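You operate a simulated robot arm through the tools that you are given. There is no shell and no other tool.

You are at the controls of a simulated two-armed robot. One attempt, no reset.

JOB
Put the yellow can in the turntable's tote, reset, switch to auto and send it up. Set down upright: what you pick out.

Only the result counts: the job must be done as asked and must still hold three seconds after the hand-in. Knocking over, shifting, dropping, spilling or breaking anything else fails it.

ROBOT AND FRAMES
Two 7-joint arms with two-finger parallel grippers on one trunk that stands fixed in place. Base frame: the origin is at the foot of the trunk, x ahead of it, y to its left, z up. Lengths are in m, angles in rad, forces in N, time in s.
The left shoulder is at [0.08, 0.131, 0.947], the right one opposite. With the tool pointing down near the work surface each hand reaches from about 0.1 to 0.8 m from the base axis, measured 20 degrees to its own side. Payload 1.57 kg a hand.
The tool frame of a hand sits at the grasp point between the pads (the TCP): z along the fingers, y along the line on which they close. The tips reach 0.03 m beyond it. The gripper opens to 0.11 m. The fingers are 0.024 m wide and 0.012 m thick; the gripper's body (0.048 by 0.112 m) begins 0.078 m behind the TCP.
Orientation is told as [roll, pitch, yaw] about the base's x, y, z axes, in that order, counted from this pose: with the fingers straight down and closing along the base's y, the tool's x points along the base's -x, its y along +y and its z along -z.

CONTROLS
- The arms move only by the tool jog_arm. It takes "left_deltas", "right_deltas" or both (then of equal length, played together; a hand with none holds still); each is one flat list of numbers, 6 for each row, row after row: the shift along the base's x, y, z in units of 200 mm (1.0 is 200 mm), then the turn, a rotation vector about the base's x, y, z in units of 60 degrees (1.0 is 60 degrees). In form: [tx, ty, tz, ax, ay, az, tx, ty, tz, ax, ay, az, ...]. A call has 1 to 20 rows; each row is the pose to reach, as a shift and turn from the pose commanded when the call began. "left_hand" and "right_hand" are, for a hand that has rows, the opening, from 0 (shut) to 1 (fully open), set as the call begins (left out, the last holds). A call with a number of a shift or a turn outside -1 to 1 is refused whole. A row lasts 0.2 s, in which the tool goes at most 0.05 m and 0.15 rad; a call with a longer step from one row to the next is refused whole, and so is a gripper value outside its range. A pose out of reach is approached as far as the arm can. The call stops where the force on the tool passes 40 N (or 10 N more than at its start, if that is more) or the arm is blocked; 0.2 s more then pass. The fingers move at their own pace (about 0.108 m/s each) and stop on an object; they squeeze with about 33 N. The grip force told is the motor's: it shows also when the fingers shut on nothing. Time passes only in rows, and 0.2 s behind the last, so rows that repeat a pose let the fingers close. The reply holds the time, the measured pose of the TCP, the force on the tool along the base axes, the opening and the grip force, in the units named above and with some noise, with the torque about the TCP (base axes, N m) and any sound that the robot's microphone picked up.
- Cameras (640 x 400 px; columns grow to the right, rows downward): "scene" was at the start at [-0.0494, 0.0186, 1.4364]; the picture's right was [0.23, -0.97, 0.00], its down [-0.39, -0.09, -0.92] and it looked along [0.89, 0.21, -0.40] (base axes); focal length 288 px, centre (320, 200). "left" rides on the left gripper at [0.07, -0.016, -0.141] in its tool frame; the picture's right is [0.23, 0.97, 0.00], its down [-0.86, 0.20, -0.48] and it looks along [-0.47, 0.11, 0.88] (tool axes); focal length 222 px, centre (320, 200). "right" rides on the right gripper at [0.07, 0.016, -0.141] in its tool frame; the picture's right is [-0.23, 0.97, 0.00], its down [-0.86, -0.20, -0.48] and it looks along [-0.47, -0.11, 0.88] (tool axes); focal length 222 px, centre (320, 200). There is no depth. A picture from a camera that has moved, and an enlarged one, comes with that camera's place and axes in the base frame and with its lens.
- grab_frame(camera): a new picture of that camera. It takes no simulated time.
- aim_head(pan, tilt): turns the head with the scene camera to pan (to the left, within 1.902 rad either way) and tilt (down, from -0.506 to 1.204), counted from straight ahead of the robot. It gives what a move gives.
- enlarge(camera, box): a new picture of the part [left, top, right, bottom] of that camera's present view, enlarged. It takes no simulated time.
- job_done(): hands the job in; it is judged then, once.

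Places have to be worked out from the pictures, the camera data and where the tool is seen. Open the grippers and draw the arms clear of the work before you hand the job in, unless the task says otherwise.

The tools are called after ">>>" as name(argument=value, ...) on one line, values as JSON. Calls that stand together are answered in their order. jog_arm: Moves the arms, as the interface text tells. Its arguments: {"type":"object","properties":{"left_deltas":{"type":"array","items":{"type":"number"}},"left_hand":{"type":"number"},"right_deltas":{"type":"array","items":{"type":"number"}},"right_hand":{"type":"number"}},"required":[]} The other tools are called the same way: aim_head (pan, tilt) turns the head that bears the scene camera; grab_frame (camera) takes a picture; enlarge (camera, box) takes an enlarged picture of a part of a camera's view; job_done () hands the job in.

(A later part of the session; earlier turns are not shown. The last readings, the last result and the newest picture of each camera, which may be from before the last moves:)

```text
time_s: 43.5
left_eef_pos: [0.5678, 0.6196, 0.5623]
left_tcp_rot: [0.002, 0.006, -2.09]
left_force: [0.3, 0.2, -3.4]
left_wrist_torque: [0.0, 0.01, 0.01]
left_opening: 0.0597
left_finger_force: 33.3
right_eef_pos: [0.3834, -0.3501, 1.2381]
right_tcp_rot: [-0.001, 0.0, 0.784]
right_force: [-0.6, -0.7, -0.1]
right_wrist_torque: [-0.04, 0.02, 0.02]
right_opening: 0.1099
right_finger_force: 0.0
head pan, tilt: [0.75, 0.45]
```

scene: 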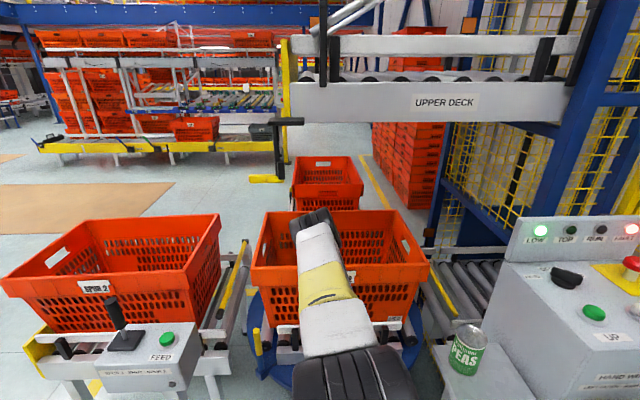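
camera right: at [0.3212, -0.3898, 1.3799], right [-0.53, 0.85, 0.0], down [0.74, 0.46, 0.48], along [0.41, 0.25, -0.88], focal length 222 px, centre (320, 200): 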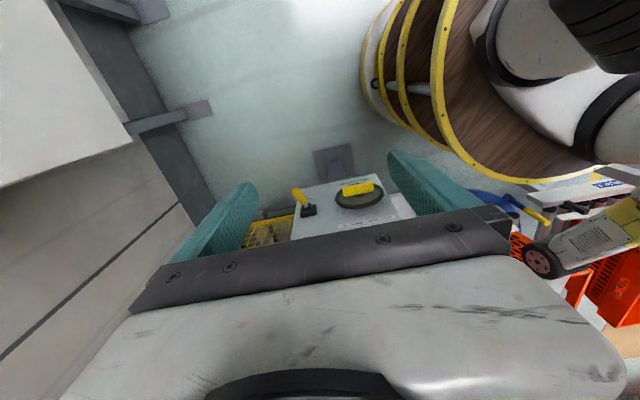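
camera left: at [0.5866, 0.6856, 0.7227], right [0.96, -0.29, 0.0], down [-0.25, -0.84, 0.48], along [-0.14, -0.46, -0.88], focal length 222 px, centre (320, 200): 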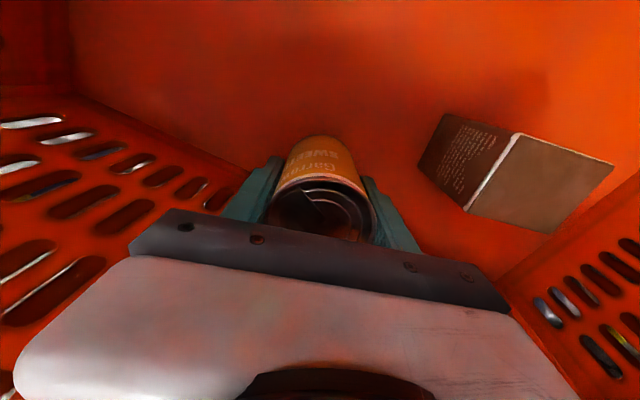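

>>> jog_arm(left_deltas=[-0.015, -0.015, 0, 0, 0, 0, -0.025, -0.025, -0.01, 0, 0, 0, -0.025, -0.025, -0.025, 0, 0, 0, -0.025, -0.025, -0.04, 0, 0, 0])

>>> grab_frame(camera="left")

```text
time_s: 44.5
left_eef_pos: [0.5657, 0.6154, 0.5586]
left_tcp_rot: [0.003, 0.012, -2.093]
left_force: [-5.6, -9.8, 27.9]
left_wrist_torque: [-0.18, -0.36, -0.04]
left_opening: 0.0594
left_finger_force: 33.1
right_eef_pos: [0.3831, -0.352, 1.241]
right_tcp_rot: [0.001, 0.0, 0.785]
right_force: [0.2, -0.3, 0.0]
right_wrist_torque: [-0.04, 0.03, 0.0]
right_opening: 0.1101
right_finger_force: 0.0
head pan, tilt: [0.75, 0.45]
```

```text
taken
camera left: at [0.5841, 0.6825, 0.7034], right [0.96, -0.29, 0.01], down [-0.26, -0.85, 0.47], along [-0.13, -0.45, -0.88], focal length 222 px, centre (320, 200)
```

left: 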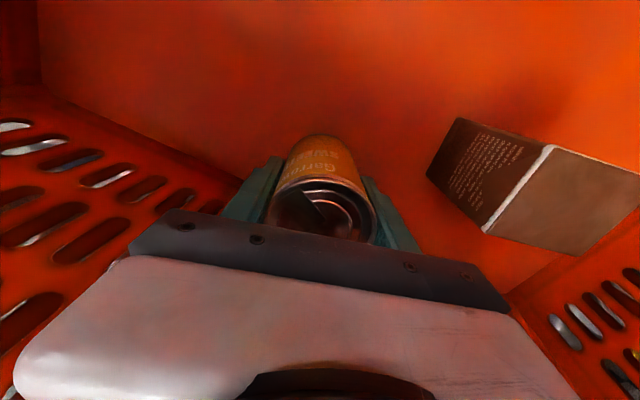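

Contact: 28 N upward, the can stands on the tote floor. I ease 3 mm up to relieve the load, then open the fingers to just clear the can.

>>> jog_arm(left_deltas=[0.005, 0.005, 0.03, 0, 0, 0, 0.005, 0.005, 0.035, 0, 0, 0])

```text
time_s: 45.1
left_eef_pos: [0.5631, 0.6141, 0.5589]
left_tcp_rot: [0.0, 0.005, -2.089]
left_force: [3.5, 4.1, 14.1]
left_wrist_torque: [0.3, -0.66, 0.12]
left_opening: 0.0594
left_finger_force: 33.1
right_eef_pos: [0.3841, -0.3501, 1.2379]
right_tcp_rot: [-0.001, 0.002, 0.785]
right_force: [-0.4, 0.0, -0.5]
right_wrist_torque: [0.0, 0.0, -0.02]
right_opening: 0.1098
right_finger_force: 0.1
head pan, tilt: [0.75, 0.45]
```

>>> jog_arm(left_deltas=[0, 0, 0.01, 0, 0, 0, 0, 0, 0.01, 0, 0, 0, 0, 0, 0.01, 0, 0, 0], left_hand=0.75)

>>> grab_frame(camera="left")

```text
time_s: 45.9
left_eef_pos: [0.5617, 0.6125, 0.5591]
left_tcp_rot: [0.001, 0.0, -2.093]
left_force: [-0.1, 0.2, 0.3]
left_wrist_torque: [0.0, 0.0, -0.01]
left_opening: 0.0824
left_finger_force: 0.0
right_eef_pos: [0.3847, -0.3504, 1.2403]
right_tcp_rot: [0.0, 0.003, 0.787]
right_force: [0.0, 0.2, -0.4]
right_wrist_torque: [0.03, -0.03, -0.04]
right_opening: 0.1103
right_finger_force: 0.1
head pan, tilt: [0.75, 0.45]
```

```text
taken
camera left: at [0.5825, 0.6806, 0.702], right [0.96, -0.29, 0.0], down [-0.25, -0.84, 0.48], along [-0.14, -0.46, -0.88], focal length 222 px, centre (320, 200)
```

left: 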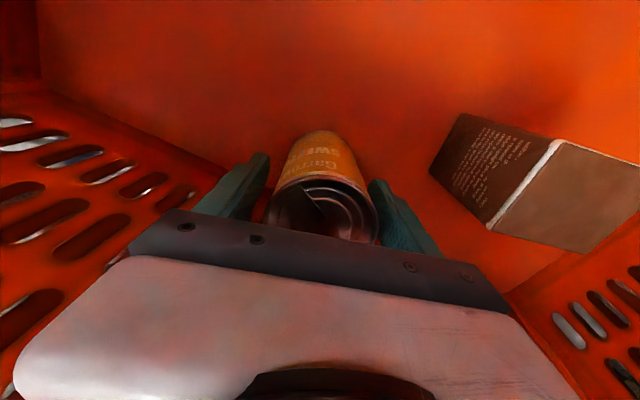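

The can stands free on the tote floor. I open a bit wider and raise the hand straight up.

>>> jog_arm(left_deltas=[0, 0, 0.02, 0, 0, 0, 0, 0, 0.1, 0, 0, 0, 0, 0, 0.25, 0, 0, 0, 0, 0, 0.45, 0, 0, 0, 0, 0, 0.65, 0, 0, 0, 0, 0, 0.85, 0, 0, 0, 0, 0, 1.0, 0, 0, 0], left_hand=0.9)

>>> grab_frame(camera="left")

```text
time_s: 47.5
left_eef_pos: [0.5623, 0.6149, 0.7596]
left_tcp_rot: [0.0, 0.001, -2.093]
left_force: [0.6, 0.6, -0.1]
left_wrist_torque: [-0.05, 0.02, 0.0]
left_opening: 0.0987
left_finger_force: 0.1
right_eef_pos: [0.3855, -0.3499, 1.2391]
right_tcp_rot: [-0.001, 0.001, 0.784]
right_force: [0.2, 1.2, 0.1]
right_wrist_torque: [0.0, 0.03, 0.0]
right_opening: 0.1099
right_finger_force: 0.0
head pan, tilt: [0.75, 0.45]
```

```text
taken
camera left: at [0.5828, 0.6824, 0.9029], right [0.96, -0.29, 0.0], down [-0.25, -0.84, 0.48], along [-0.14, -0.46, -0.88], focal length 222 px, centre (320, 200)
```

left: 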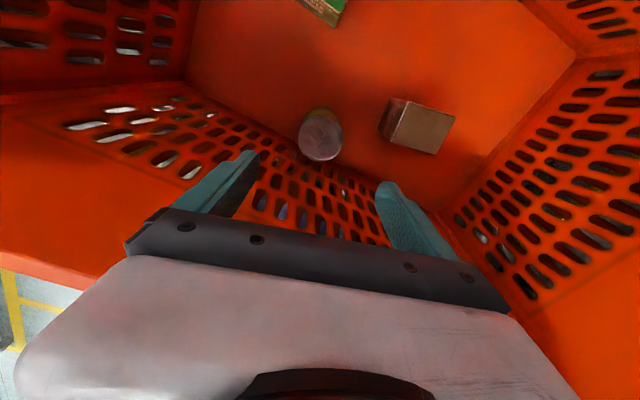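

The can is upright in the tote. I raise the hand clear, then turn it back.

>>> jog_arm(left_deltas=[0, 0, 0.2, 0, 0, 0, 0, 0, 0.4, 0, 0, 0, 0, 0, 0.6, 0, 0, 0, 0, 0, 0.8, 0, 0, 0, 0, 0, 1.0, 0, 0, 0])

>>> jog_arm(left_deltas=[-0.05, -0.05, 0, 0, 0, 0.125, -0.1, -0.1, 0, 0, 0, 0.25, -0.15, -0.15, 0, 0, 0, 0.375, -0.2, -0.2, 0, 0, 0, 0.5, -0.25, -0.25, 0, 0, 0, 0.625, -0.3, -0.35, 0, 0, 0, 0.75, -0.35, -0.45, 0, 0, 0, 0.875, -0.4, -0.6, 0, 0, 0, 1.0])

>>> grab_frame(camera="left")

>>> grab_frame(camera="scene")

```text
time_s: 48.7
left_eef_pos: [0.5621, 0.6127, 0.9577]
left_tcp_rot: [0.0, -0.01, -2.092]
left_force: [-0.2, -0.5, 0.0]
left_wrist_torque: [0.03, -0.01, 0.02]
left_opening: 0.099
left_finger_force: 0.1
right_eef_pos: [0.3837, -0.351, 1.2386]
right_tcp_rot: [0.0, -0.001, 0.784]
right_force: [-0.5, 0.5, -0.1]
right_wrist_torque: [-0.01, 0.0, 0.01]
right_opening: 0.1101
right_finger_force: 0.1
head pan, tilt: [0.75, 0.45]
```

```text
time_s: 50.5
left_eef_pos: [0.4843, 0.4931, 0.9608]
left_tcp_rot: [0.003, 0.001, -1.042]
left_force: [0.7, 0.9, -0.2]
left_wrist_torque: [-0.03, 0.0, 0.01]
left_opening: 0.0989
left_finger_force: 0.1
right_eef_pos: [0.3838, -0.3505, 1.2395]
right_tcp_rot: [0.0, -0.002, 0.784]
right_force: [0.1, -0.6, 0.1]
right_wrist_torque: [-0.04, 0.03, 0.01]
right_opening: 0.1099
right_finger_force: 0.1
head pan, tilt: [0.75, 0.45]
```

```text
taken
camera left: at [0.4344, 0.5452, 1.1042], right [0.73, 0.69, 0.0], down [0.6, -0.64, 0.48], along [0.33, -0.35, -0.88], focal length 222 px, centre (320, 200)
```

left: 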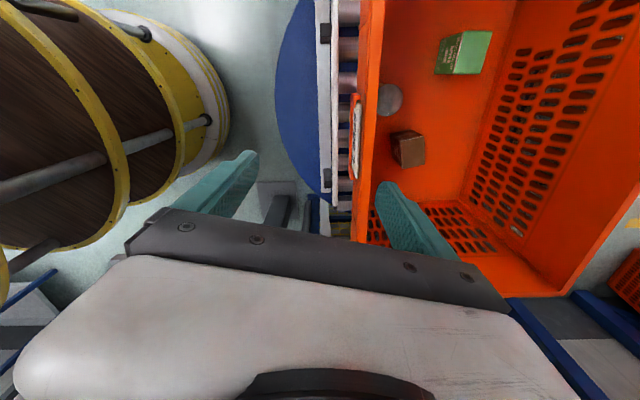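

```text
taken
```

scene: 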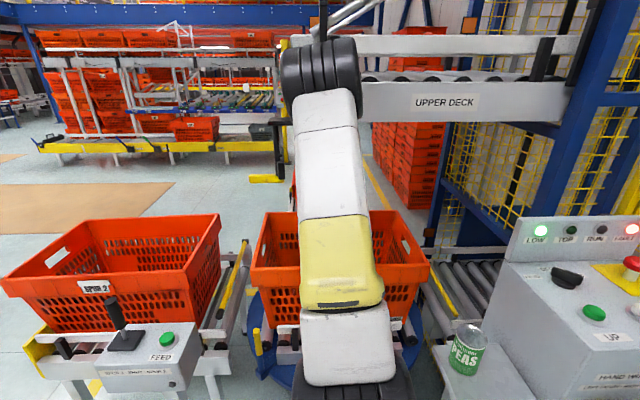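

Now I draw the left hand back to a clear spot and bring the right hand over the cabinet to read the selector and buttons.

>>> jog_arm(left_deltas=[-0.1, -0.2, 0.1, 0, 0, 0.1, -0.2, -0.4, 0.2, 0, 0, 0.2, -0.3, -0.6, 0.3, 0, 0, 0.245, -0.35, -0.7, 0.5, 0, 0, 0.245, -0.4, -0.7, 0.7, 0, 0, 0.245, -0.4, -0.7, 0.8, 0, 0, 0.245], right_deltas=[0.08, 0.18, 0.02, 0, 0, -0.125, 0.16, 0.36, 0.04, 0, 0, -0.25, 0.24, 0.54, 0.06, 0, 0, -0.375, 0.32, 0.72, 0.08, 0, 0, -0.5, 0.4, 0.9, 0.1, 0, 0, -0.625, 0.48, 1.0, 0.1, 0, 0, -0.75])

>>> grab_frame(camera="right")

>>> enlarge(camera="right", box=[300, 60, 540, 240])

>>> aim_head(pan=0.25, tilt=0.55)

>>> grab_frame(camera="scene")

```text
time_s: 51.9
left_eef_pos: [0.4028, 0.3524, 1.1229]
left_tcp_rot: [-0.001, 0.001, -0.788]
left_force: [0.4, -0.4, -0.3]
left_wrist_torque: [-0.01, -0.01, -0.02]
left_opening: 0.0988
left_finger_force: 0.1
right_eef_pos: [0.4804, -0.1501, 1.2602]
right_tcp_rot: [0.001, 0.0, -0.001]
right_force: [0.1, 1.1, 0.3]
right_wrist_torque: [0.03, -0.01, 0.0]
right_opening: 0.1099
right_finger_force: 0.1
head pan, tilt: [0.75, 0.45]
```

```text
taken
camera right: at [0.4116, -0.1329, 1.4014], right [0.23, 0.97, 0.0], down [0.85, -0.2, 0.48], along [0.47, -0.11, -0.88], focal length 222 px, centre (320, 200)
```

right: 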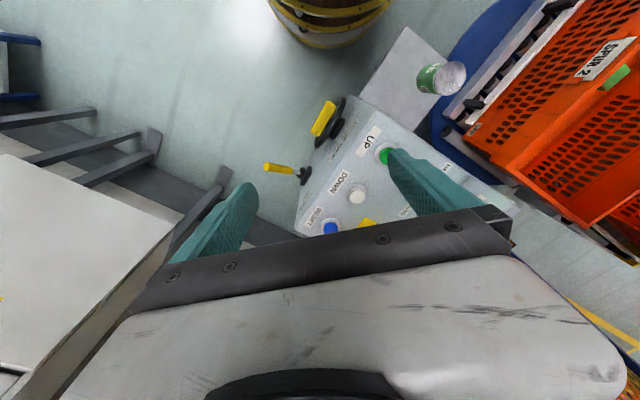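

```text
2.22 times, centred on (420, 150) of right
camera zoom: at [0.4116, -0.1329, 1.4014], right [0.23, 0.97, 0.0], down [0.85, -0.2, 0.48], along [0.47, -0.11, -0.88], focal length 494 px, centre (98, 311)
```

zoom: 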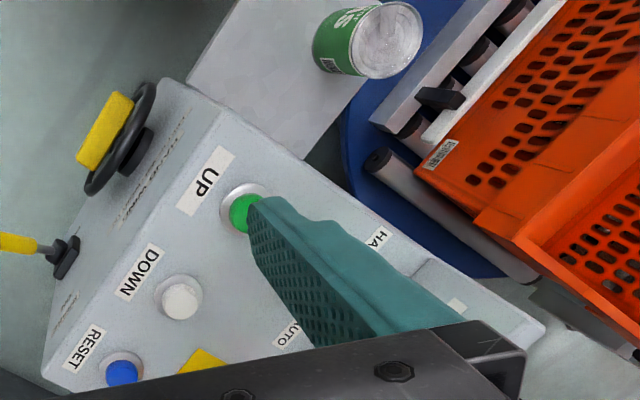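

```text
time_s: 52.8
left_eef_pos: [0.4036, 0.3533, 1.1215]
left_tcp_rot: [0.0, 0.002, -0.788]
left_force: [-0.2, 0.7, -0.6]
left_wrist_torque: [0.02, 0.0, 0.0]
left_opening: 0.099
left_finger_force: 0.1
right_eef_pos: [0.481, -0.1518, 1.2611]
right_tcp_rot: [-0.001, 0.0, 0.002]
right_force: [-0.5, 0.0, 0.5]
right_wrist_torque: [0.0, 0.02, -0.02]
right_opening: 0.11
right_finger_force: 0.1
head pan, tilt: [0.25, 0.55]
```

```text
taken
```

scene: 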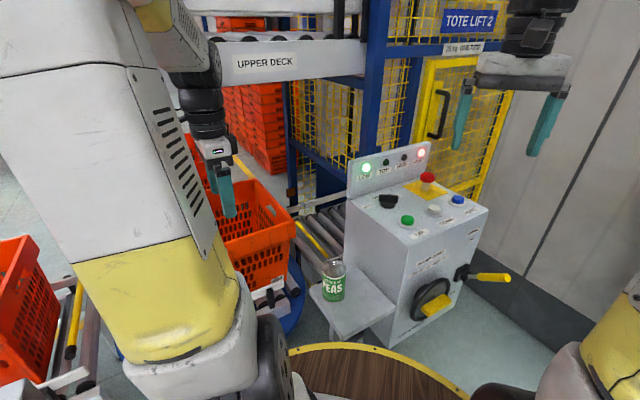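

The right fingers hide the knob; I close them (needed for pressing anyway) and draw back a little to see it.

>>> jog_arm(right_deltas=[-0.2, 0.1, 0, 0, 0, 0, -0.4, 0.2, 0, 0, 0, 0, -0.6, 0.3, 0, 0, 0, 0, -0.6, 0.3, 0, 0, 0, 0], right_hand=0.0)

>>> grab_frame(camera="right")

>>> enlarge(camera="scene", box=[340, 130, 500, 250])

```text
time_s: 53.8
left_eef_pos: [0.404, 0.3528, 1.1206]
left_tcp_rot: [0.0, 0.002, -0.789]
left_force: [-0.9, 0.2, 0.2]
left_wrist_torque: [0.01, -0.01, 0.0]
left_opening: 0.0989
left_finger_force: 0.0
right_eef_pos: [0.3601, -0.0914, 1.2604]
right_tcp_rot: [-0.001, 0.0, 0.001]
right_force: [0.4, -0.5, 0.7]
right_wrist_torque: [0.01, 0.01, 0.0]
right_opening: 0.0
right_finger_force: 21.3
head pan, tilt: [0.25, 0.55]
```

```text
taken
camera right: at [0.2896, -0.073, 1.4002], right [0.23, 0.97, 0.0], down [0.86, -0.2, 0.48], along [0.47, -0.11, -0.88], focal length 222 px, centre (320, 200)
```

right: 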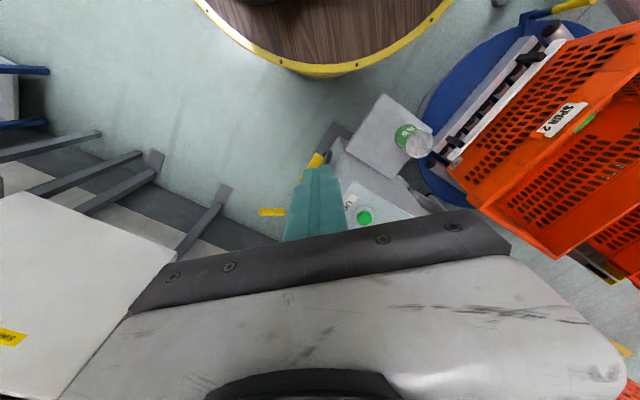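

```text
3.33 times, centred on (420, 190) of scene
camera zoom: at [-0.0523, 0.0192, 1.4238], right [0.25, -0.97, 0.0], down [-0.51, -0.13, -0.85], along [0.83, 0.21, -0.52], focal length 961 px, centre (-13, 233)
```

zoom: 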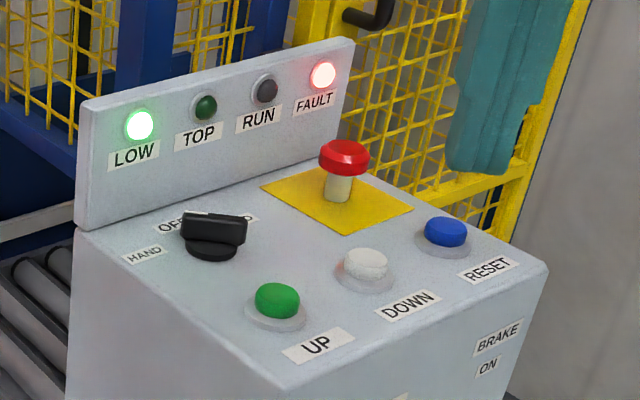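

The scene zoom shows the knob's bar with the white mark pointing toward OFF. I bring the right camera above the knob for a clear top view.

>>> jog_arm(right_deltas=[0.2, 0.06, 0.03, 0, 0, 0, 0.4, 0.12, 0.06, 0, 0, 0, 0.6, 0.18, 0.1, 0, 0, 0, 0.8, 0.24, 0.1, 0, 0, 0, 1.0, 0.3, 0.1, 0, 0, 0])

>>> jog_arm(right_deltas=[0.2, 0.06, 0, 0, 0, 0, 0.4, 0.12, 0, 0, 0, 0])

>>> grab_frame(camera="right")

>>> enlarge(camera="right", box=[200, 20, 440, 220])

```text
time_s: 55.0
left_eef_pos: [0.4028, 0.3544, 1.121]
left_tcp_rot: [0.001, 0.001, -0.789]
left_force: [0.4, -0.2, 0.7]
left_wrist_torque: [-0.01, -0.01, 0.0]
left_opening: 0.099
left_finger_force: 0.0
right_eef_pos: [0.5594, -0.0293, 1.2787]
right_tcp_rot: [0.0, -0.002, -0.001]
right_force: [-1.2, 1.0, -0.5]
right_wrist_torque: [0.03, -0.03, 0.04]
right_opening: 0.0
right_finger_force: 21.6
head pan, tilt: [0.25, 0.55]
```

```text
time_s: 55.6
left_eef_pos: [0.4019, 0.3533, 1.1222]
left_tcp_rot: [0.002, 0.001, -0.788]
left_force: [-1.5, -1.6, 0.5]
left_wrist_torque: [0.01, -0.04, -0.01]
left_opening: 0.099
left_finger_force: 0.0
right_eef_pos: [0.6406, -0.0047, 1.279]
right_tcp_rot: [0.0, 0.001, 0.001]
right_force: [-0.2, -1.2, 1.0]
right_wrist_torque: [0.03, -0.07, 0.02]
right_opening: 0.0001
right_finger_force: 21.5
head pan, tilt: [0.25, 0.55]
```

```text
taken
camera right: at [0.5707, 0.0128, 1.4194], right [0.23, 0.97, 0.0], down [0.86, -0.2, 0.48], along [0.47, -0.11, -0.88], focal length 222 px, centre (320, 200)
```

right: 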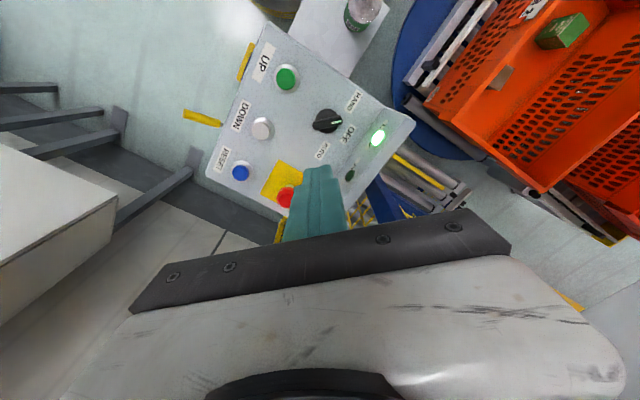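

```text
2.00 times, centred on (320, 120) of right
camera zoom: at [0.5707, 0.0128, 1.4194], right [0.23, 0.97, 0.0], down [0.86, -0.2, 0.48], along [0.47, -0.11, -0.88], focal length 444 px, centre (320, 360)
```

zoom: 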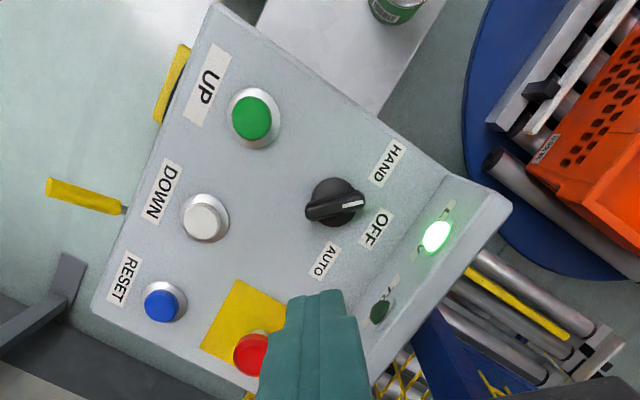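

>>> enlarge(camera="right", box=[290, 80, 370, 170])

>>> enlarge(camera="scene", box=[365, 170, 425, 215])

>>> enlarge(camera="left", box=[0, 0, 640, 400])

```text
4.44 times, centred on (330, 125) of right
camera zoom: at [0.5707, 0.0128, 1.4194], right [0.23, 0.97, 0.0], down [0.86, -0.2, 0.48], along [0.47, -0.11, -0.88], focal length 987 px, centre (276, 533)
```

zoom: 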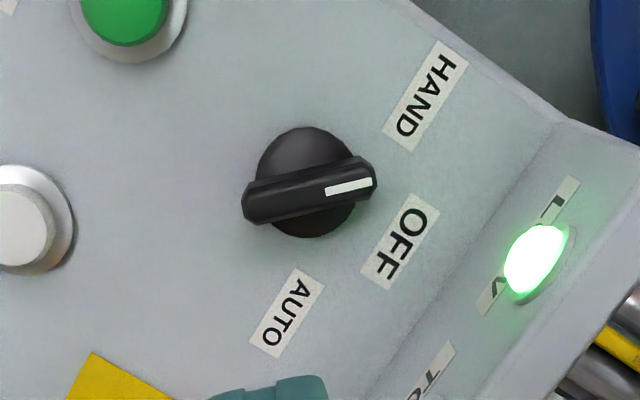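

```text
8.89 times, centred on (395, 192) of scene
camera zoom: at [-0.0528, 0.019, 1.4238], right [0.25, -0.97, 0.0], down [-0.51, -0.13, -0.85], along [0.83, 0.21, -0.52], focal length 2562 px, centre (-347, 267)
```

zoom: 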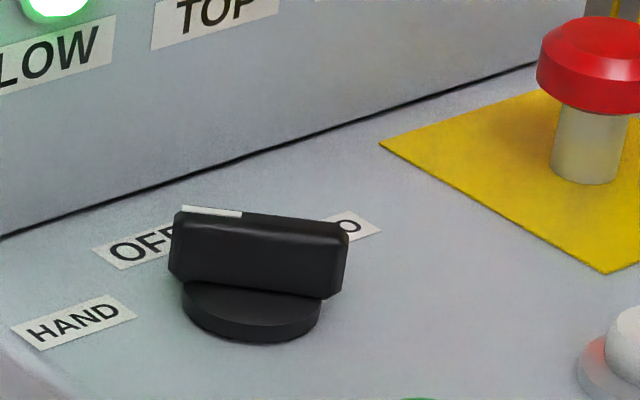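

```text
1.00 times, centred on (320, 200) of left (not enlarged: the box is as wide or as high as the picture)
camera zoom: at [0.3425, 0.39, 1.2653], right [0.53, 0.85, 0.0], down [0.74, -0.47, 0.48], along [0.41, -0.25, -0.88], focal length 222 px, centre (320, 200)
```

zoom: 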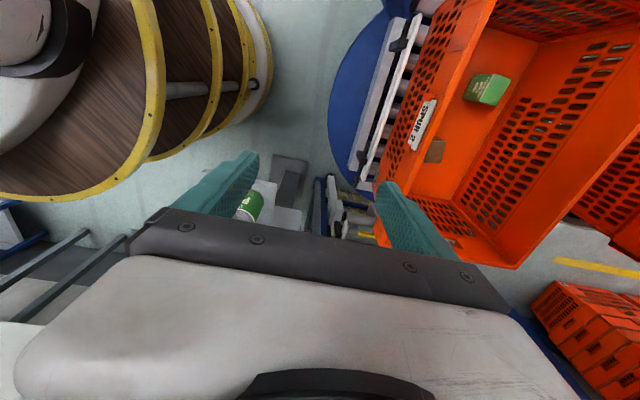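

Clear top view: RESET ≈(0.689,-0.170), UP ≈(0.557,-0.041), knob centre ≈(0.634,0.009), its pointer sits on the HAND side; AUTO is clockwise. I hover the closed right fingers over RESET.

>>> jog_arm(right_deltas=[0.04, -0.1375, -0.08, 0, 0, 0, 0.08, -0.275, -0.2, 0, 0, 0, 0.12, -0.4125, -0.35, 0, 0, 0, 0.16, -0.55, -0.5, 0, 0, 0, 0.2, -0.6875, -0.65, 0, 0, 0, 0.24, -0.825, -0.795, 0, 0, 0])

>>> grab_frame(camera="right")

>>> enlarge(camera="scene", box=[340, 110, 520, 250])

```text
time_s: 57.0
left_eef_pos: [0.4041, 0.3519, 1.1211]
left_tcp_rot: [0.0, 0.002, -0.79]
left_force: [0.2, -0.4, -0.2]
left_wrist_torque: [-0.03, -0.05, 0.02]
left_opening: 0.0991
left_finger_force: 0.1
right_eef_pos: [0.6893, -0.1742, 1.1212]
right_tcp_rot: [0.002, 0.001, 0.001]
right_force: [-0.1, -0.2, -0.9]
right_wrist_torque: [-0.01, -0.04, -0.02]
right_opening: 0.0
right_finger_force: 21.3
head pan, tilt: [0.25, 0.55]
```

```text
taken
camera right: at [0.62, -0.1561, 1.261], right [0.23, 0.97, 0.0], down [0.86, -0.2, 0.48], along [0.47, -0.11, -0.88], focal length 222 px, centre (320, 200)
```

right: 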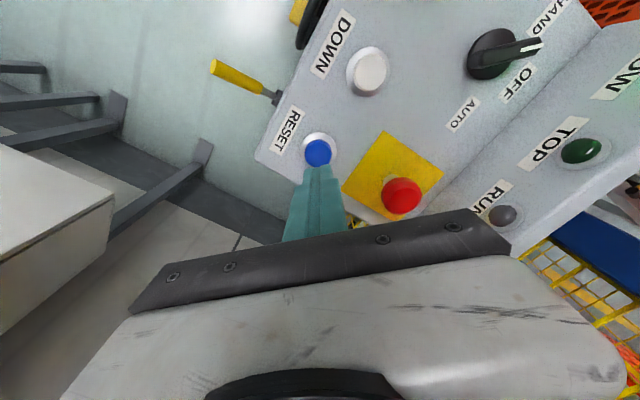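

```text
2.86 times, centred on (430, 180) of scene
camera zoom: at [-0.0524, 0.0195, 1.4238], right [0.25, -0.97, 0.0], down [-0.51, -0.13, -0.85], along [0.83, 0.21, -0.52], focal length 824 px, centre (6, 257)
```

zoom: 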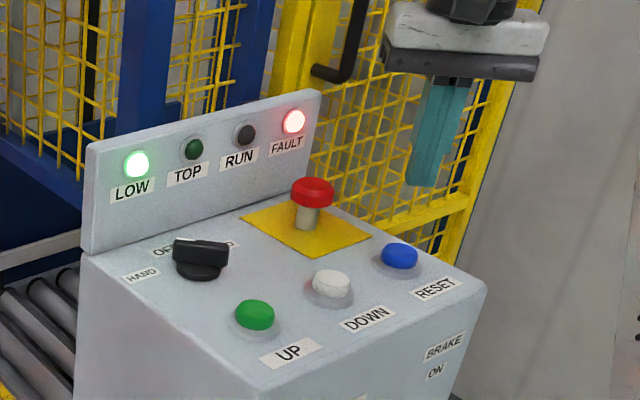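

Aligned over RESET (measured (0.689,-0.1745)). I press down gently.

>>> jog_arm(right_deltas=[0, 0, -0.15, 0, 0, 0, 0, 0, -0.28, 0, 0, 0, 0, 0, -0.31, 0, 0, 0, 0, 0, -0.34, 0, 0, 0, 0, 0, -0.37, 0, 0, 0, 0, 0, -0.4, 0, 0, 0])

>>> enlarge(camera="scene", box=[340, 110, 520, 250])

```text
time_s: 58.4
left_eef_pos: [0.4028, 0.3531, 1.1218]
left_tcp_rot: [-0.001, 0.002, -0.789]
left_force: [-0.1, 0.0, -0.4]
left_wrist_torque: [-0.02, 0.02, 0.0]
left_opening: 0.099
left_finger_force: 0.0
right_eef_pos: [0.6884, -0.1715, 1.0418]
right_tcp_rot: [0.0, -0.002, -0.001]
right_force: [-5.2, -0.1, 16.4]
right_wrist_torque: [0.0, 0.15, -0.01]
right_opening: 0.0
right_finger_force: 21.2
head pan, tilt: [0.25, 0.55]
heard: click
```

```text
2.86 times, centred on (430, 180) of scene
camera zoom: at [-0.053, 0.0193, 1.4238], right [0.25, -0.97, 0.0], down [-0.51, -0.13, -0.85], along [0.83, 0.21, -0.52], focal length 824 px, centre (6, 257)
```

zoom: 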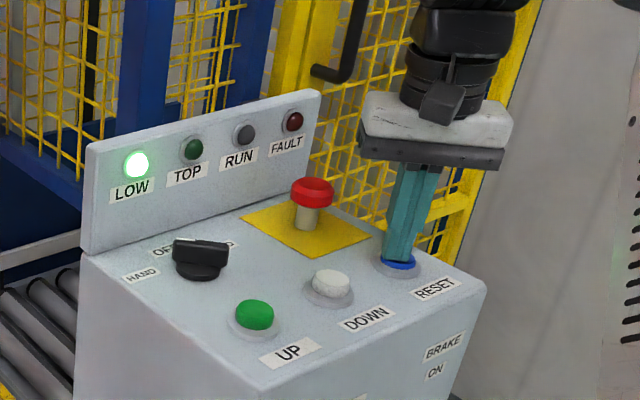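

Click heard and the FAULT lamp is out. I lift off and check the lamp stays out.

>>> jog_arm(right_deltas=[0, 0, 0.1, 0, 0, 0, 0, 0, 0.3, 0, 0, 0, 0, 0, 0.5, 0, 0, 0, 0, 0, 0.7, 0, 0, 0])

>>> enlarge(camera="scene", box=[340, 110, 520, 250])

```text
time_s: 59.4
left_eef_pos: [0.4039, 0.3531, 1.1219]
left_tcp_rot: [0.0, 0.002, -0.79]
left_force: [-0.1, 0.0, 0.0]
left_wrist_torque: [-0.02, 0.03, -0.04]
left_opening: 0.099
left_finger_force: 0.1
right_eef_pos: [0.688, -0.1698, 1.1793]
right_tcp_rot: [0.0, 0.001, 0.0]
right_force: [0.3, -0.6, -0.7]
right_wrist_torque: [-0.01, 0.04, 0.01]
right_opening: 0.0
right_finger_force: 21.7
head pan, tilt: [0.25, 0.55]
```

```text
2.86 times, centred on (430, 180) of scene
camera zoom: at [-0.0521, 0.0192, 1.4239], right [0.25, -0.97, 0.0], down [-0.51, -0.13, -0.85], along [0.83, 0.21, -0.52], focal length 824 px, centre (6, 257)
```

zoom: 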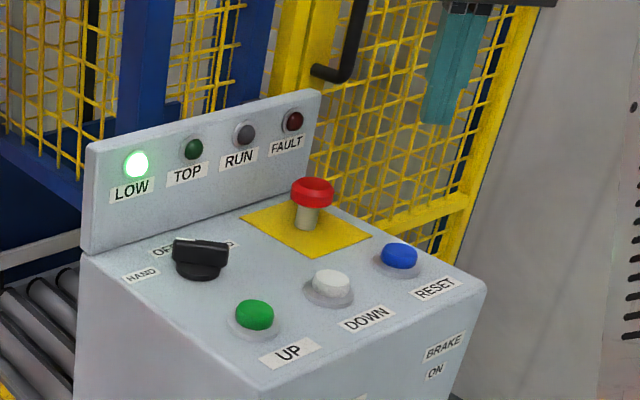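

FAULT stays out. Next, the selector: I move over the knob, opening the fingers to ~5 cm and turning the hand so they straddle the bar.

>>> jog_arm(right_deltas=[-0.034, 0.112, 0.05, 0, 0, 0.125, -0.069, 0.225, 0.1, 0, 0, 0.25, -0.103, 0.337, 0.1, 0, 0, 0.375, -0.1375, 0.45, 0.1, 0, 0, 0.5, -0.172, 0.562, 0.1, 0, 0, 0.625, -0.206, 0.675, 0.1, 0, 0, 0.75, -0.24, 0.787, 0.1, 0, 0, 0.875, -0.275, 0.9, 0.1, 0, 0, 1.0], right_hand=0.45)

>>> jog_arm(right_deltas=[0, 0, 0, 0, 0, 0.13, 0, 0, 0, 0, 0, 0.26, 0, 0, 0, 0, 0, 0.4])

>>> grab_frame(camera="right")

>>> enlarge(camera="scene", box=[340, 110, 520, 250])

```text
time_s: 61.2
left_eef_pos: [0.4041, 0.3522, 1.1221]
left_tcp_rot: [-0.002, 0.002, -0.788]
left_force: [0.1, -0.8, -0.3]
left_wrist_torque: [0.03, -0.01, 0.0]
left_opening: 0.099
left_finger_force: 0.2
right_eef_pos: [0.6325, 0.0073, 1.1998]
right_tcp_rot: [0.0, 0.001, 1.049]
right_force: [-1.0, -0.2, -0.3]
right_wrist_torque: [0.02, 0.02, -0.01]
right_opening: 0.0494
right_finger_force: 0.1
head pan, tilt: [0.25, 0.55]
```

```text
time_s: 62.0
left_eef_pos: [0.4028, 0.3526, 1.1218]
left_tcp_rot: [-0.001, 0.001, -0.792]
left_force: [1.1, 0.5, 0.1]
left_wrist_torque: [0.0, 0.01, 0.01]
left_opening: 0.0988
left_finger_force: 0.0
right_eef_pos: [0.6323, 0.0087, 1.2006]
right_tcp_rot: [0.0, 0.001, 1.469]
right_force: [0.6, -0.7, -0.3]
right_wrist_torque: [-0.01, -0.03, -0.02]
right_opening: 0.0498
right_finger_force: 0.0
head pan, tilt: [0.25, 0.55]
```

```text
taken
camera right: at [0.6099, -0.0578, 1.341], right [-0.95, 0.33, 0.0], down [0.29, 0.83, 0.48], along [0.16, 0.45, -0.88], focal length 222 px, centre (320, 200)
```

right: 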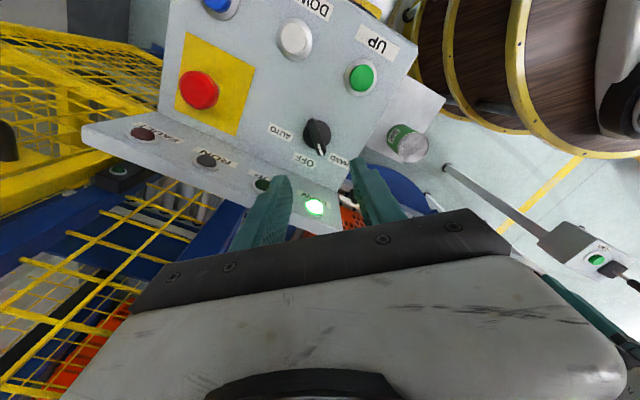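

```text
2.86 times, centred on (430, 180) of scene
camera zoom: at [-0.0522, 0.0192, 1.4238], right [0.25, -0.97, 0.0], down [-0.51, -0.13, -0.85], along [0.83, 0.21, -0.52], focal length 824 px, centre (6, 257)
```

zoom: 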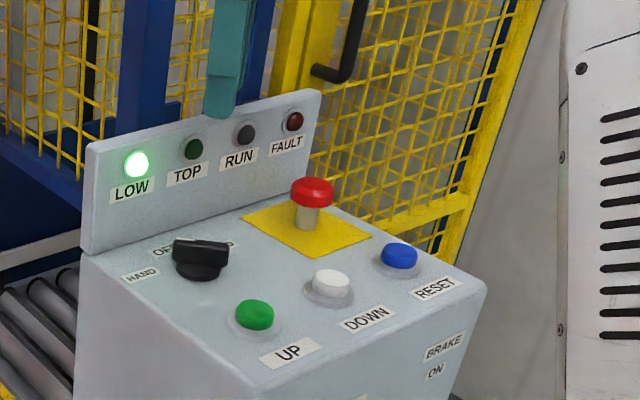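

>>> enlarge(camera="right", box=[260, 90, 380, 190])

```text
4.00 times, centred on (320, 140) of right
camera zoom: at [0.6099, -0.0578, 1.341], right [-0.95, 0.33, 0.0], down [0.29, 0.83, 0.48], along [0.16, 0.45, -0.88], focal length 888 px, centre (320, 440)
```

zoom: 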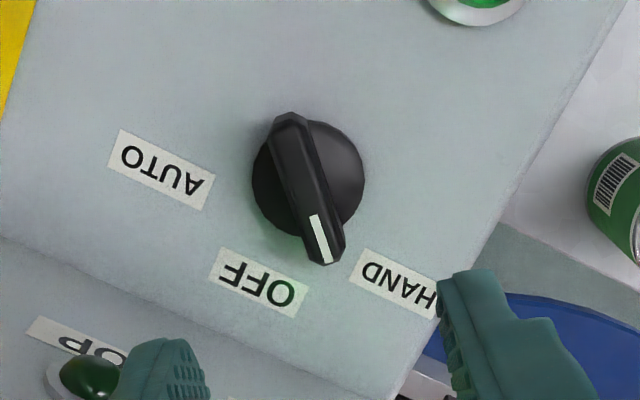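

Bar centre refined to ≈(0.6375, 0.0075), direction 85°, matching the hand. I correct 5 mm and descend over the knob.

>>> jog_arm(right_deltas=[0.025, -0.005, -0.1, 0, 0, 0, 0.025, -0.005, -0.3, 0, 0, 0, 0.025, -0.005, -0.5, 0, 0, 0, 0.025, -0.005, -0.65, 0, 0, 0, 0.025, -0.005, -0.72, 0, 0, 0, 0.025, -0.005, -0.78, 0, 0, 0])

>>> grab_frame(camera="right")

>>> enlarge(camera="scene", box=[340, 110, 520, 250])

```text
time_s: 63.4
left_eef_pos: [0.4023, 0.3524, 1.1228]
left_tcp_rot: [0.002, 0.002, -0.789]
left_force: [-0.5, -0.2, 0.3]
left_wrist_torque: [0.0, -0.01, 0.04]
left_opening: 0.099
left_finger_force: 0.0
right_eef_pos: [0.6376, 0.0075, 1.044]
right_tcp_rot: [0.003, 0.0, 1.465]
right_force: [1.0, -0.9, 0.0]
right_wrist_torque: [0.0, 0.02, 0.01]
right_opening: 0.0495
right_finger_force: 0.2
head pan, tilt: [0.25, 0.55]
```

```text
taken
camera right: at [0.6142, -0.0589, 1.184], right [-0.94, 0.33, 0.0], down [0.29, 0.83, 0.48], along [0.16, 0.45, -0.88], focal length 222 px, centre (320, 200)
```

right: 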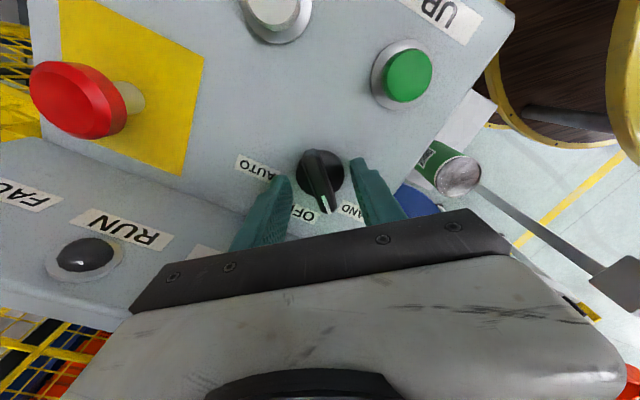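

```text
2.86 times, centred on (430, 180) of scene
camera zoom: at [-0.0523, 0.0192, 1.4238], right [0.25, -0.97, 0.0], down [-0.51, -0.13, -0.85], along [0.83, 0.21, -0.52], focal length 824 px, centre (6, 257)
```

zoom: 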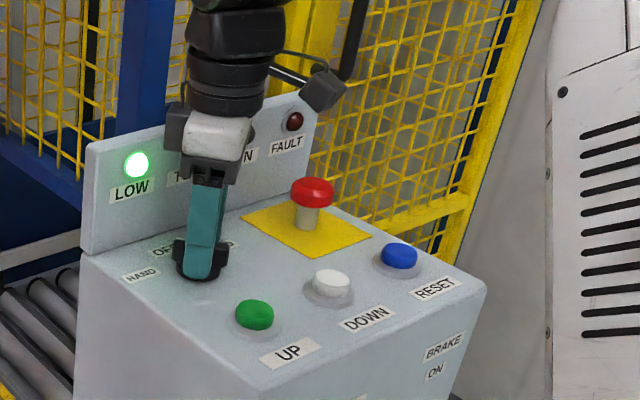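

The fingers straddle the bar without contact. I close on it.

>>> jog_arm(right_deltas=[0, 0, 0, 0, 0, 0, 0, 0, 0, 0, 0, 0, 0, 0, 0, 0, 0, 0], right_hand=0.0)

```text
time_s: 64.2
left_eef_pos: [0.4035, 0.3533, 1.1225]
left_tcp_rot: [0.002, 0.002, -0.789]
left_force: [-0.6, -0.1, 0.5]
left_wrist_torque: [-0.01, -0.05, -0.05]
left_opening: 0.0992
left_finger_force: 0.1
right_eef_pos: [0.6378, 0.0071, 1.044]
right_tcp_rot: [0.001, 0.0, 1.466]
right_force: [2.5, 0.8, -2.0]
right_wrist_torque: [0.05, -0.12, 0.03]
right_opening: 0.0139
right_finger_force: 30.1
head pan, tilt: [0.25, 0.55]
```

Bar gripped (14 mm). I turn clockwise 40° and look.

>>> jog_arm(right_deltas=[0, 0, 0, 0, 0, -0.11, 0, 0, 0, 0, 0, -0.22, 0, 0, 0, 0, 0, -0.33, 0, 0, 0, 0, 0, -0.44, 0, 0, 0, 0, 0, -0.55, 0, 0, 0, 0, 0, -0.67])

>>> grab_frame(camera="right")

```text
time_s: 65.6
left_eef_pos: [0.4025, 0.3527, 1.1217]
left_tcp_rot: [0.001, 0.003, -0.787]
left_force: [0.7, 0.2, -0.3]
left_wrist_torque: [-0.01, 0.01, 0.02]
left_opening: 0.0992
left_finger_force: 0.2
right_eef_pos: [0.6374, 0.0074, 1.0437]
right_tcp_rot: [0.002, 0.003, 0.763]
right_force: [-13.9, 2.7, -15.4]
right_wrist_torque: [0.1, -0.18, 0.1]
right_opening: 0.014
right_finger_force: 30.1
head pan, tilt: [0.25, 0.55]
```

```text
taken
camera right: at [0.5762, -0.0273, 1.1843], right [-0.51, 0.86, 0.0], down [0.76, 0.45, 0.48], along [0.41, 0.24, -0.88], focal length 222 px, centre (320, 200)
```

right: 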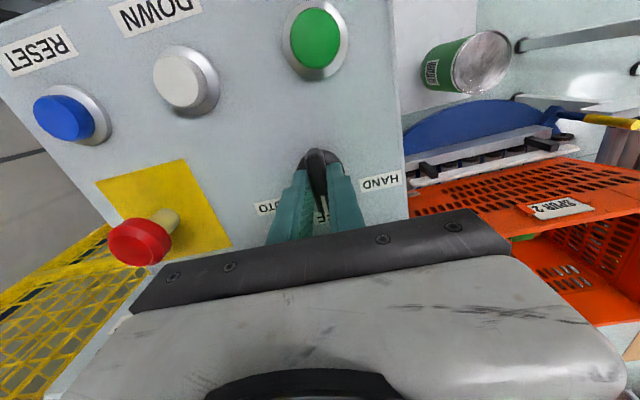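

The knob follows: it now points at OFF. I continue clockwise toward AUTO.

>>> jog_arm(right_deltas=[0, 0, 0, 0, 0, -0.11, 0, 0, 0, 0, 0, -0.22, 0, 0, 0, 0, 0, -0.33])

>>> jog_arm(right_deltas=[0, 0, 0, 0, 0, -0.11, 0, 0, 0, 0, 0, -0.22, 0, 0, 0, 0, 0, -0.34])

>>> grab_frame(camera="right")

>>> enlarge(camera="scene", box=[340, 110, 520, 250])

```text
time_s: 66.4
left_eef_pos: [0.4038, 0.3529, 1.1216]
left_tcp_rot: [0.0, 0.002, -0.79]
left_force: [0.5, 0.3, 0.4]
left_wrist_torque: [0.0, 0.0, 0.01]
left_opening: 0.0993
left_finger_force: 0.0
right_eef_pos: [0.6369, 0.0075, 1.0435]
right_tcp_rot: [0.0, 0.004, 0.418]
right_force: [-21.0, 3.4, -15.2]
right_wrist_torque: [-0.2, 0.8, 0.06]
right_opening: 0.0138
right_finger_force: 30.1
head pan, tilt: [0.25, 0.55]
```

```text
time_s: 67.2
left_eef_pos: [0.4033, 0.3527, 1.1219]
left_tcp_rot: [0.0, 0.001, -0.787]
left_force: [-0.4, 0.2, -0.5]
left_wrist_torque: [0.01, -0.03, 0.01]
left_opening: 0.0991
left_finger_force: 0.0
right_eef_pos: [0.6371, 0.0083, 1.0436]
right_tcp_rot: [0.001, 0.001, 0.063]
right_force: [-21.4, 7.5, -16.7]
right_wrist_torque: [0.17, 0.38, -0.05]
right_opening: 0.0137
right_finger_force: 29.9
head pan, tilt: [0.25, 0.55]
```

```text
taken
camera right: at [0.5674, 0.0219, 1.1847], right [0.17, 0.99, 0.0], down [0.87, -0.15, 0.48], along [0.47, -0.08, -0.88], focal length 222 px, centre (320, 200)
```

right: 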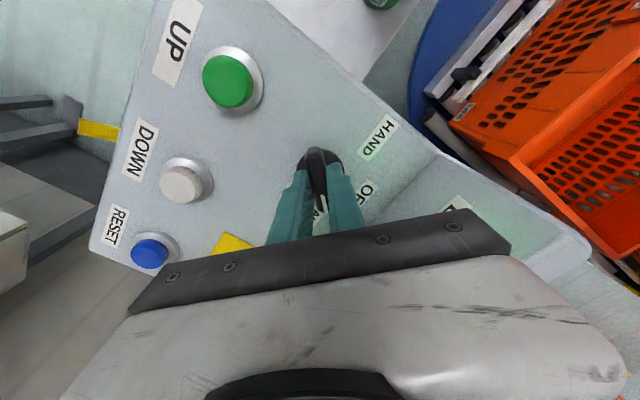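

```text
2.86 times, centred on (430, 180) of scene
camera zoom: at [-0.0527, 0.0196, 1.4238], right [0.25, -0.97, 0.0], down [-0.51, -0.13, -0.85], along [0.83, 0.21, -0.52], focal length 824 px, centre (6, 257)
```

zoom: 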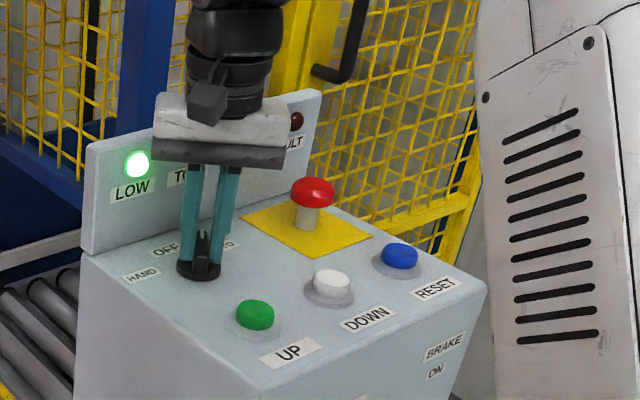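

The bar now points about 5°, mirroring the start. I try a few degrees more to feel for a stop.

>>> jog_arm(right_deltas=[0, 0, 0, 0, 0, -0.05, 0, 0, 0, 0, 0, -0.1])

>>> enlarge(camera="right", box=[240, 100, 400, 260])

```text
time_s: 67.8
left_eef_pos: [0.4039, 0.3534, 1.1224]
left_tcp_rot: [0.001, 0.001, -0.786]
left_force: [-0.3, -0.6, 0.2]
left_wrist_torque: [0.0, -0.01, -0.05]
left_opening: 0.0991
left_finger_force: 0.0
right_eef_pos: [0.6375, 0.0093, 1.0441]
right_tcp_rot: [0.0, -0.002, -0.04]
right_force: [-17.1, 8.7, -18.2]
right_wrist_torque: [0.23, 0.29, 0.84]
right_opening: 0.0147
right_finger_force: 30.3
head pan, tilt: [0.25, 0.55]
```

```text
2.50 times, centred on (320, 180) of right
camera zoom: at [0.5691, 0.0291, 1.1849], right [0.27, 0.96, 0.0], down [0.85, -0.23, 0.48], along [0.46, -0.13, -0.88], focal length 555 px, centre (320, 250)
```

zoom: 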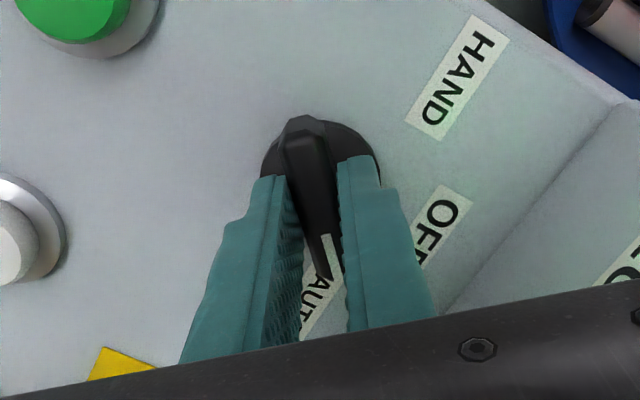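

Torque rose to 0.84 N·m: that is the end stop, the mark points at AUTO. I relax by the same angle, release and lift straight up.

>>> jog_arm(right_deltas=[0, 0, 0, 0, 0, 0.05, 0, 0, 0, 0, 0, 0.08])

>>> jog_arm(right_deltas=[0, 0, 0, 0, 0, 0, 0, 0, 0, 0, 0, 0, 0, 0, 0, 0, 0, 0], right_hand=0.45)

>>> jog_arm(right_deltas=[0, 0, 0.1, 0, 0, 0, 0, 0, 0.3, 0, 0, 0, 0, 0, 0.5, 0, 0, 0, 0, 0, 0.7, 0, 0, 0, 0, 0, 0.9, 0, 0, 0])

>>> grab_frame(camera="right")

>>> enlarge(camera="scene", box=[260, 110, 520, 310])

```text
time_s: 68.4
left_eef_pos: [0.4034, 0.3526, 1.1215]
left_tcp_rot: [0.0, 0.002, -0.788]
left_force: [0.4, -0.3, 0.3]
left_wrist_torque: [-0.01, -0.01, -0.02]
left_opening: 0.0992
left_finger_force: 0.0
right_eef_pos: [0.6377, 0.0079, 1.0437]
right_tcp_rot: [0.001, 0.0, 0.043]
right_force: [-15.9, 10.4, -16.8]
right_wrist_torque: [0.27, -0.08, -0.03]
right_opening: 0.0137
right_finger_force: 30.7
head pan, tilt: [0.25, 0.55]
```

```text
time_s: 69.2
left_eef_pos: [0.4038, 0.3533, 1.1215]
left_tcp_rot: [0.0, 0.001, -0.788]
left_force: [0.1, 0.7, 0.3]
left_wrist_torque: [-0.03, 0.01, 0.01]
left_opening: 0.099
left_finger_force: 0.1
right_eef_pos: [0.6389, 0.0075, 1.0439]
right_tcp_rot: [-0.002, -0.001, 0.042]
right_force: [-0.1, 0.0, -0.4]
right_wrist_torque: [0.0, 0.02, 0.01]
right_opening: 0.0494
right_finger_force: 0.0
head pan, tilt: [0.25, 0.55]
```

```text
time_s: 70.4
left_eef_pos: [0.4033, 0.3542, 1.1212]
left_tcp_rot: [-0.001, 0.001, -0.789]
left_force: [0.0, 0.0, -0.3]
left_wrist_torque: [-0.03, 0.01, 0.02]
left_opening: 0.099
left_finger_force: 0.0
right_eef_pos: [0.6399, 0.0063, 1.2258]
right_tcp_rot: [0.0, 0.002, 0.043]
right_force: [0.4, 0.5, -0.1]
right_wrist_torque: [0.0, 0.02, 0.03]
right_opening: 0.0496
right_finger_force: 0.1
head pan, tilt: [0.25, 0.55]
```

```text
taken
camera right: at [0.5688, 0.0209, 1.3666], right [0.18, 0.98, 0.0], down [0.86, -0.16, 0.48], along [0.47, -0.09, -0.88], focal length 222 px, centre (320, 200)
```

right: 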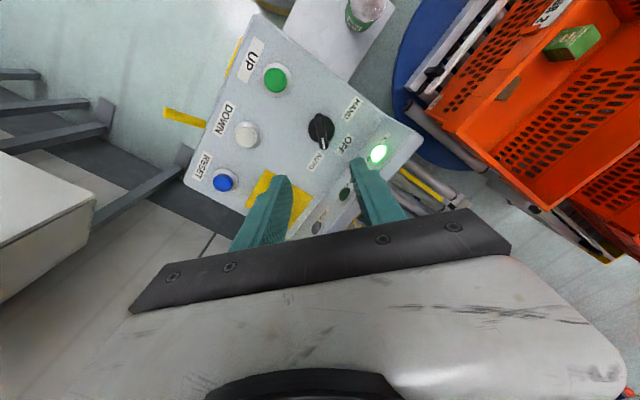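

```text
2.00 times, centred on (390, 210) of scene
camera zoom: at [-0.0521, 0.0192, 1.4239], right [0.25, -0.97, 0.0], down [-0.51, -0.13, -0.85], along [0.83, 0.21, -0.52], focal length 576 px, centre (180, 180)
```

zoom: 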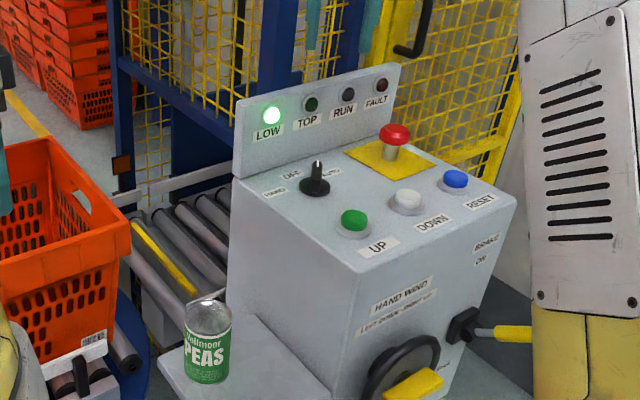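

AUTO is set. Now I examine how the turntable meets the lift infeed, to see whether the table is lined up and how the tote can be moved.

>>> grab_frame(camera="left")

>>> enlarge(camera="right", box=[380, 0, 640, 260])

>>> aim_head(pan=0.5, tilt=0.6)

>>> grab_frame(camera="scene")

```text
taken
camera left: at [0.343, 0.3904, 1.265], right [0.53, 0.85, 0.0], down [0.74, -0.47, 0.48], along [0.41, -0.25, -0.88], focal length 222 px, centre (320, 200)
```

left: 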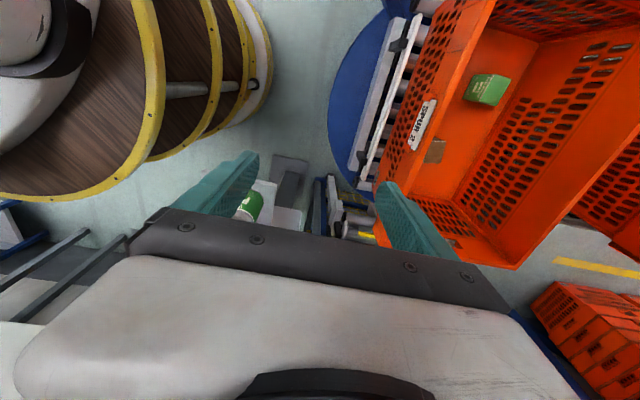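

```text
1.54 times, centred on (510, 130) of right
camera zoom: at [0.5688, 0.0209, 1.3666], right [0.18, 0.98, 0.0], down [0.86, -0.16, 0.48], along [0.47, -0.09, -0.88], focal length 342 px, centre (28, 308)
```

zoom: 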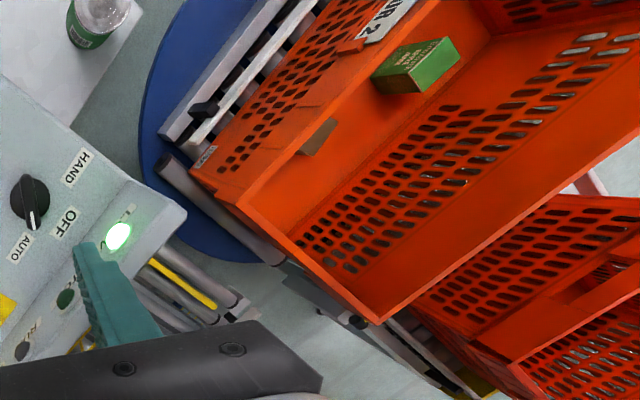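

```text
time_s: 71.2
left_eef_pos: [0.4029, 0.3535, 1.1214]
left_tcp_rot: [0.0, 0.002, -0.789]
left_force: [0.4, -0.1, 0.9]
left_wrist_torque: [-0.01, -0.03, 0.0]
left_opening: 0.0991
left_finger_force: 0.1
right_eef_pos: [0.6388, 0.0058, 1.2259]
right_tcp_rot: [0.0, 0.0, 0.041]
right_force: [0.0, -0.2, 0.1]
right_wrist_torque: [0.01, 0.0, 0.0]
right_opening: 0.0494
right_finger_force: 0.0
head pan, tilt: [0.499, 0.6]
```

```text
taken
```

scene: 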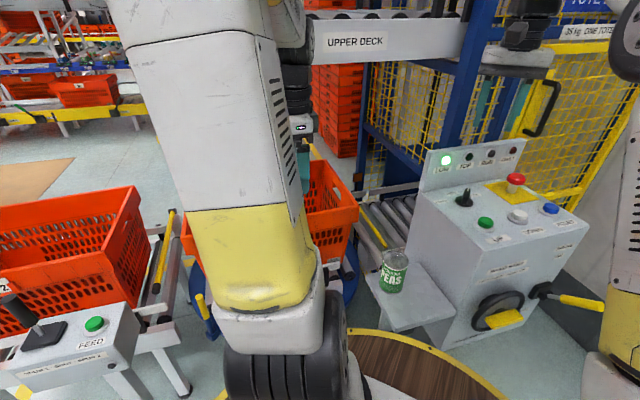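

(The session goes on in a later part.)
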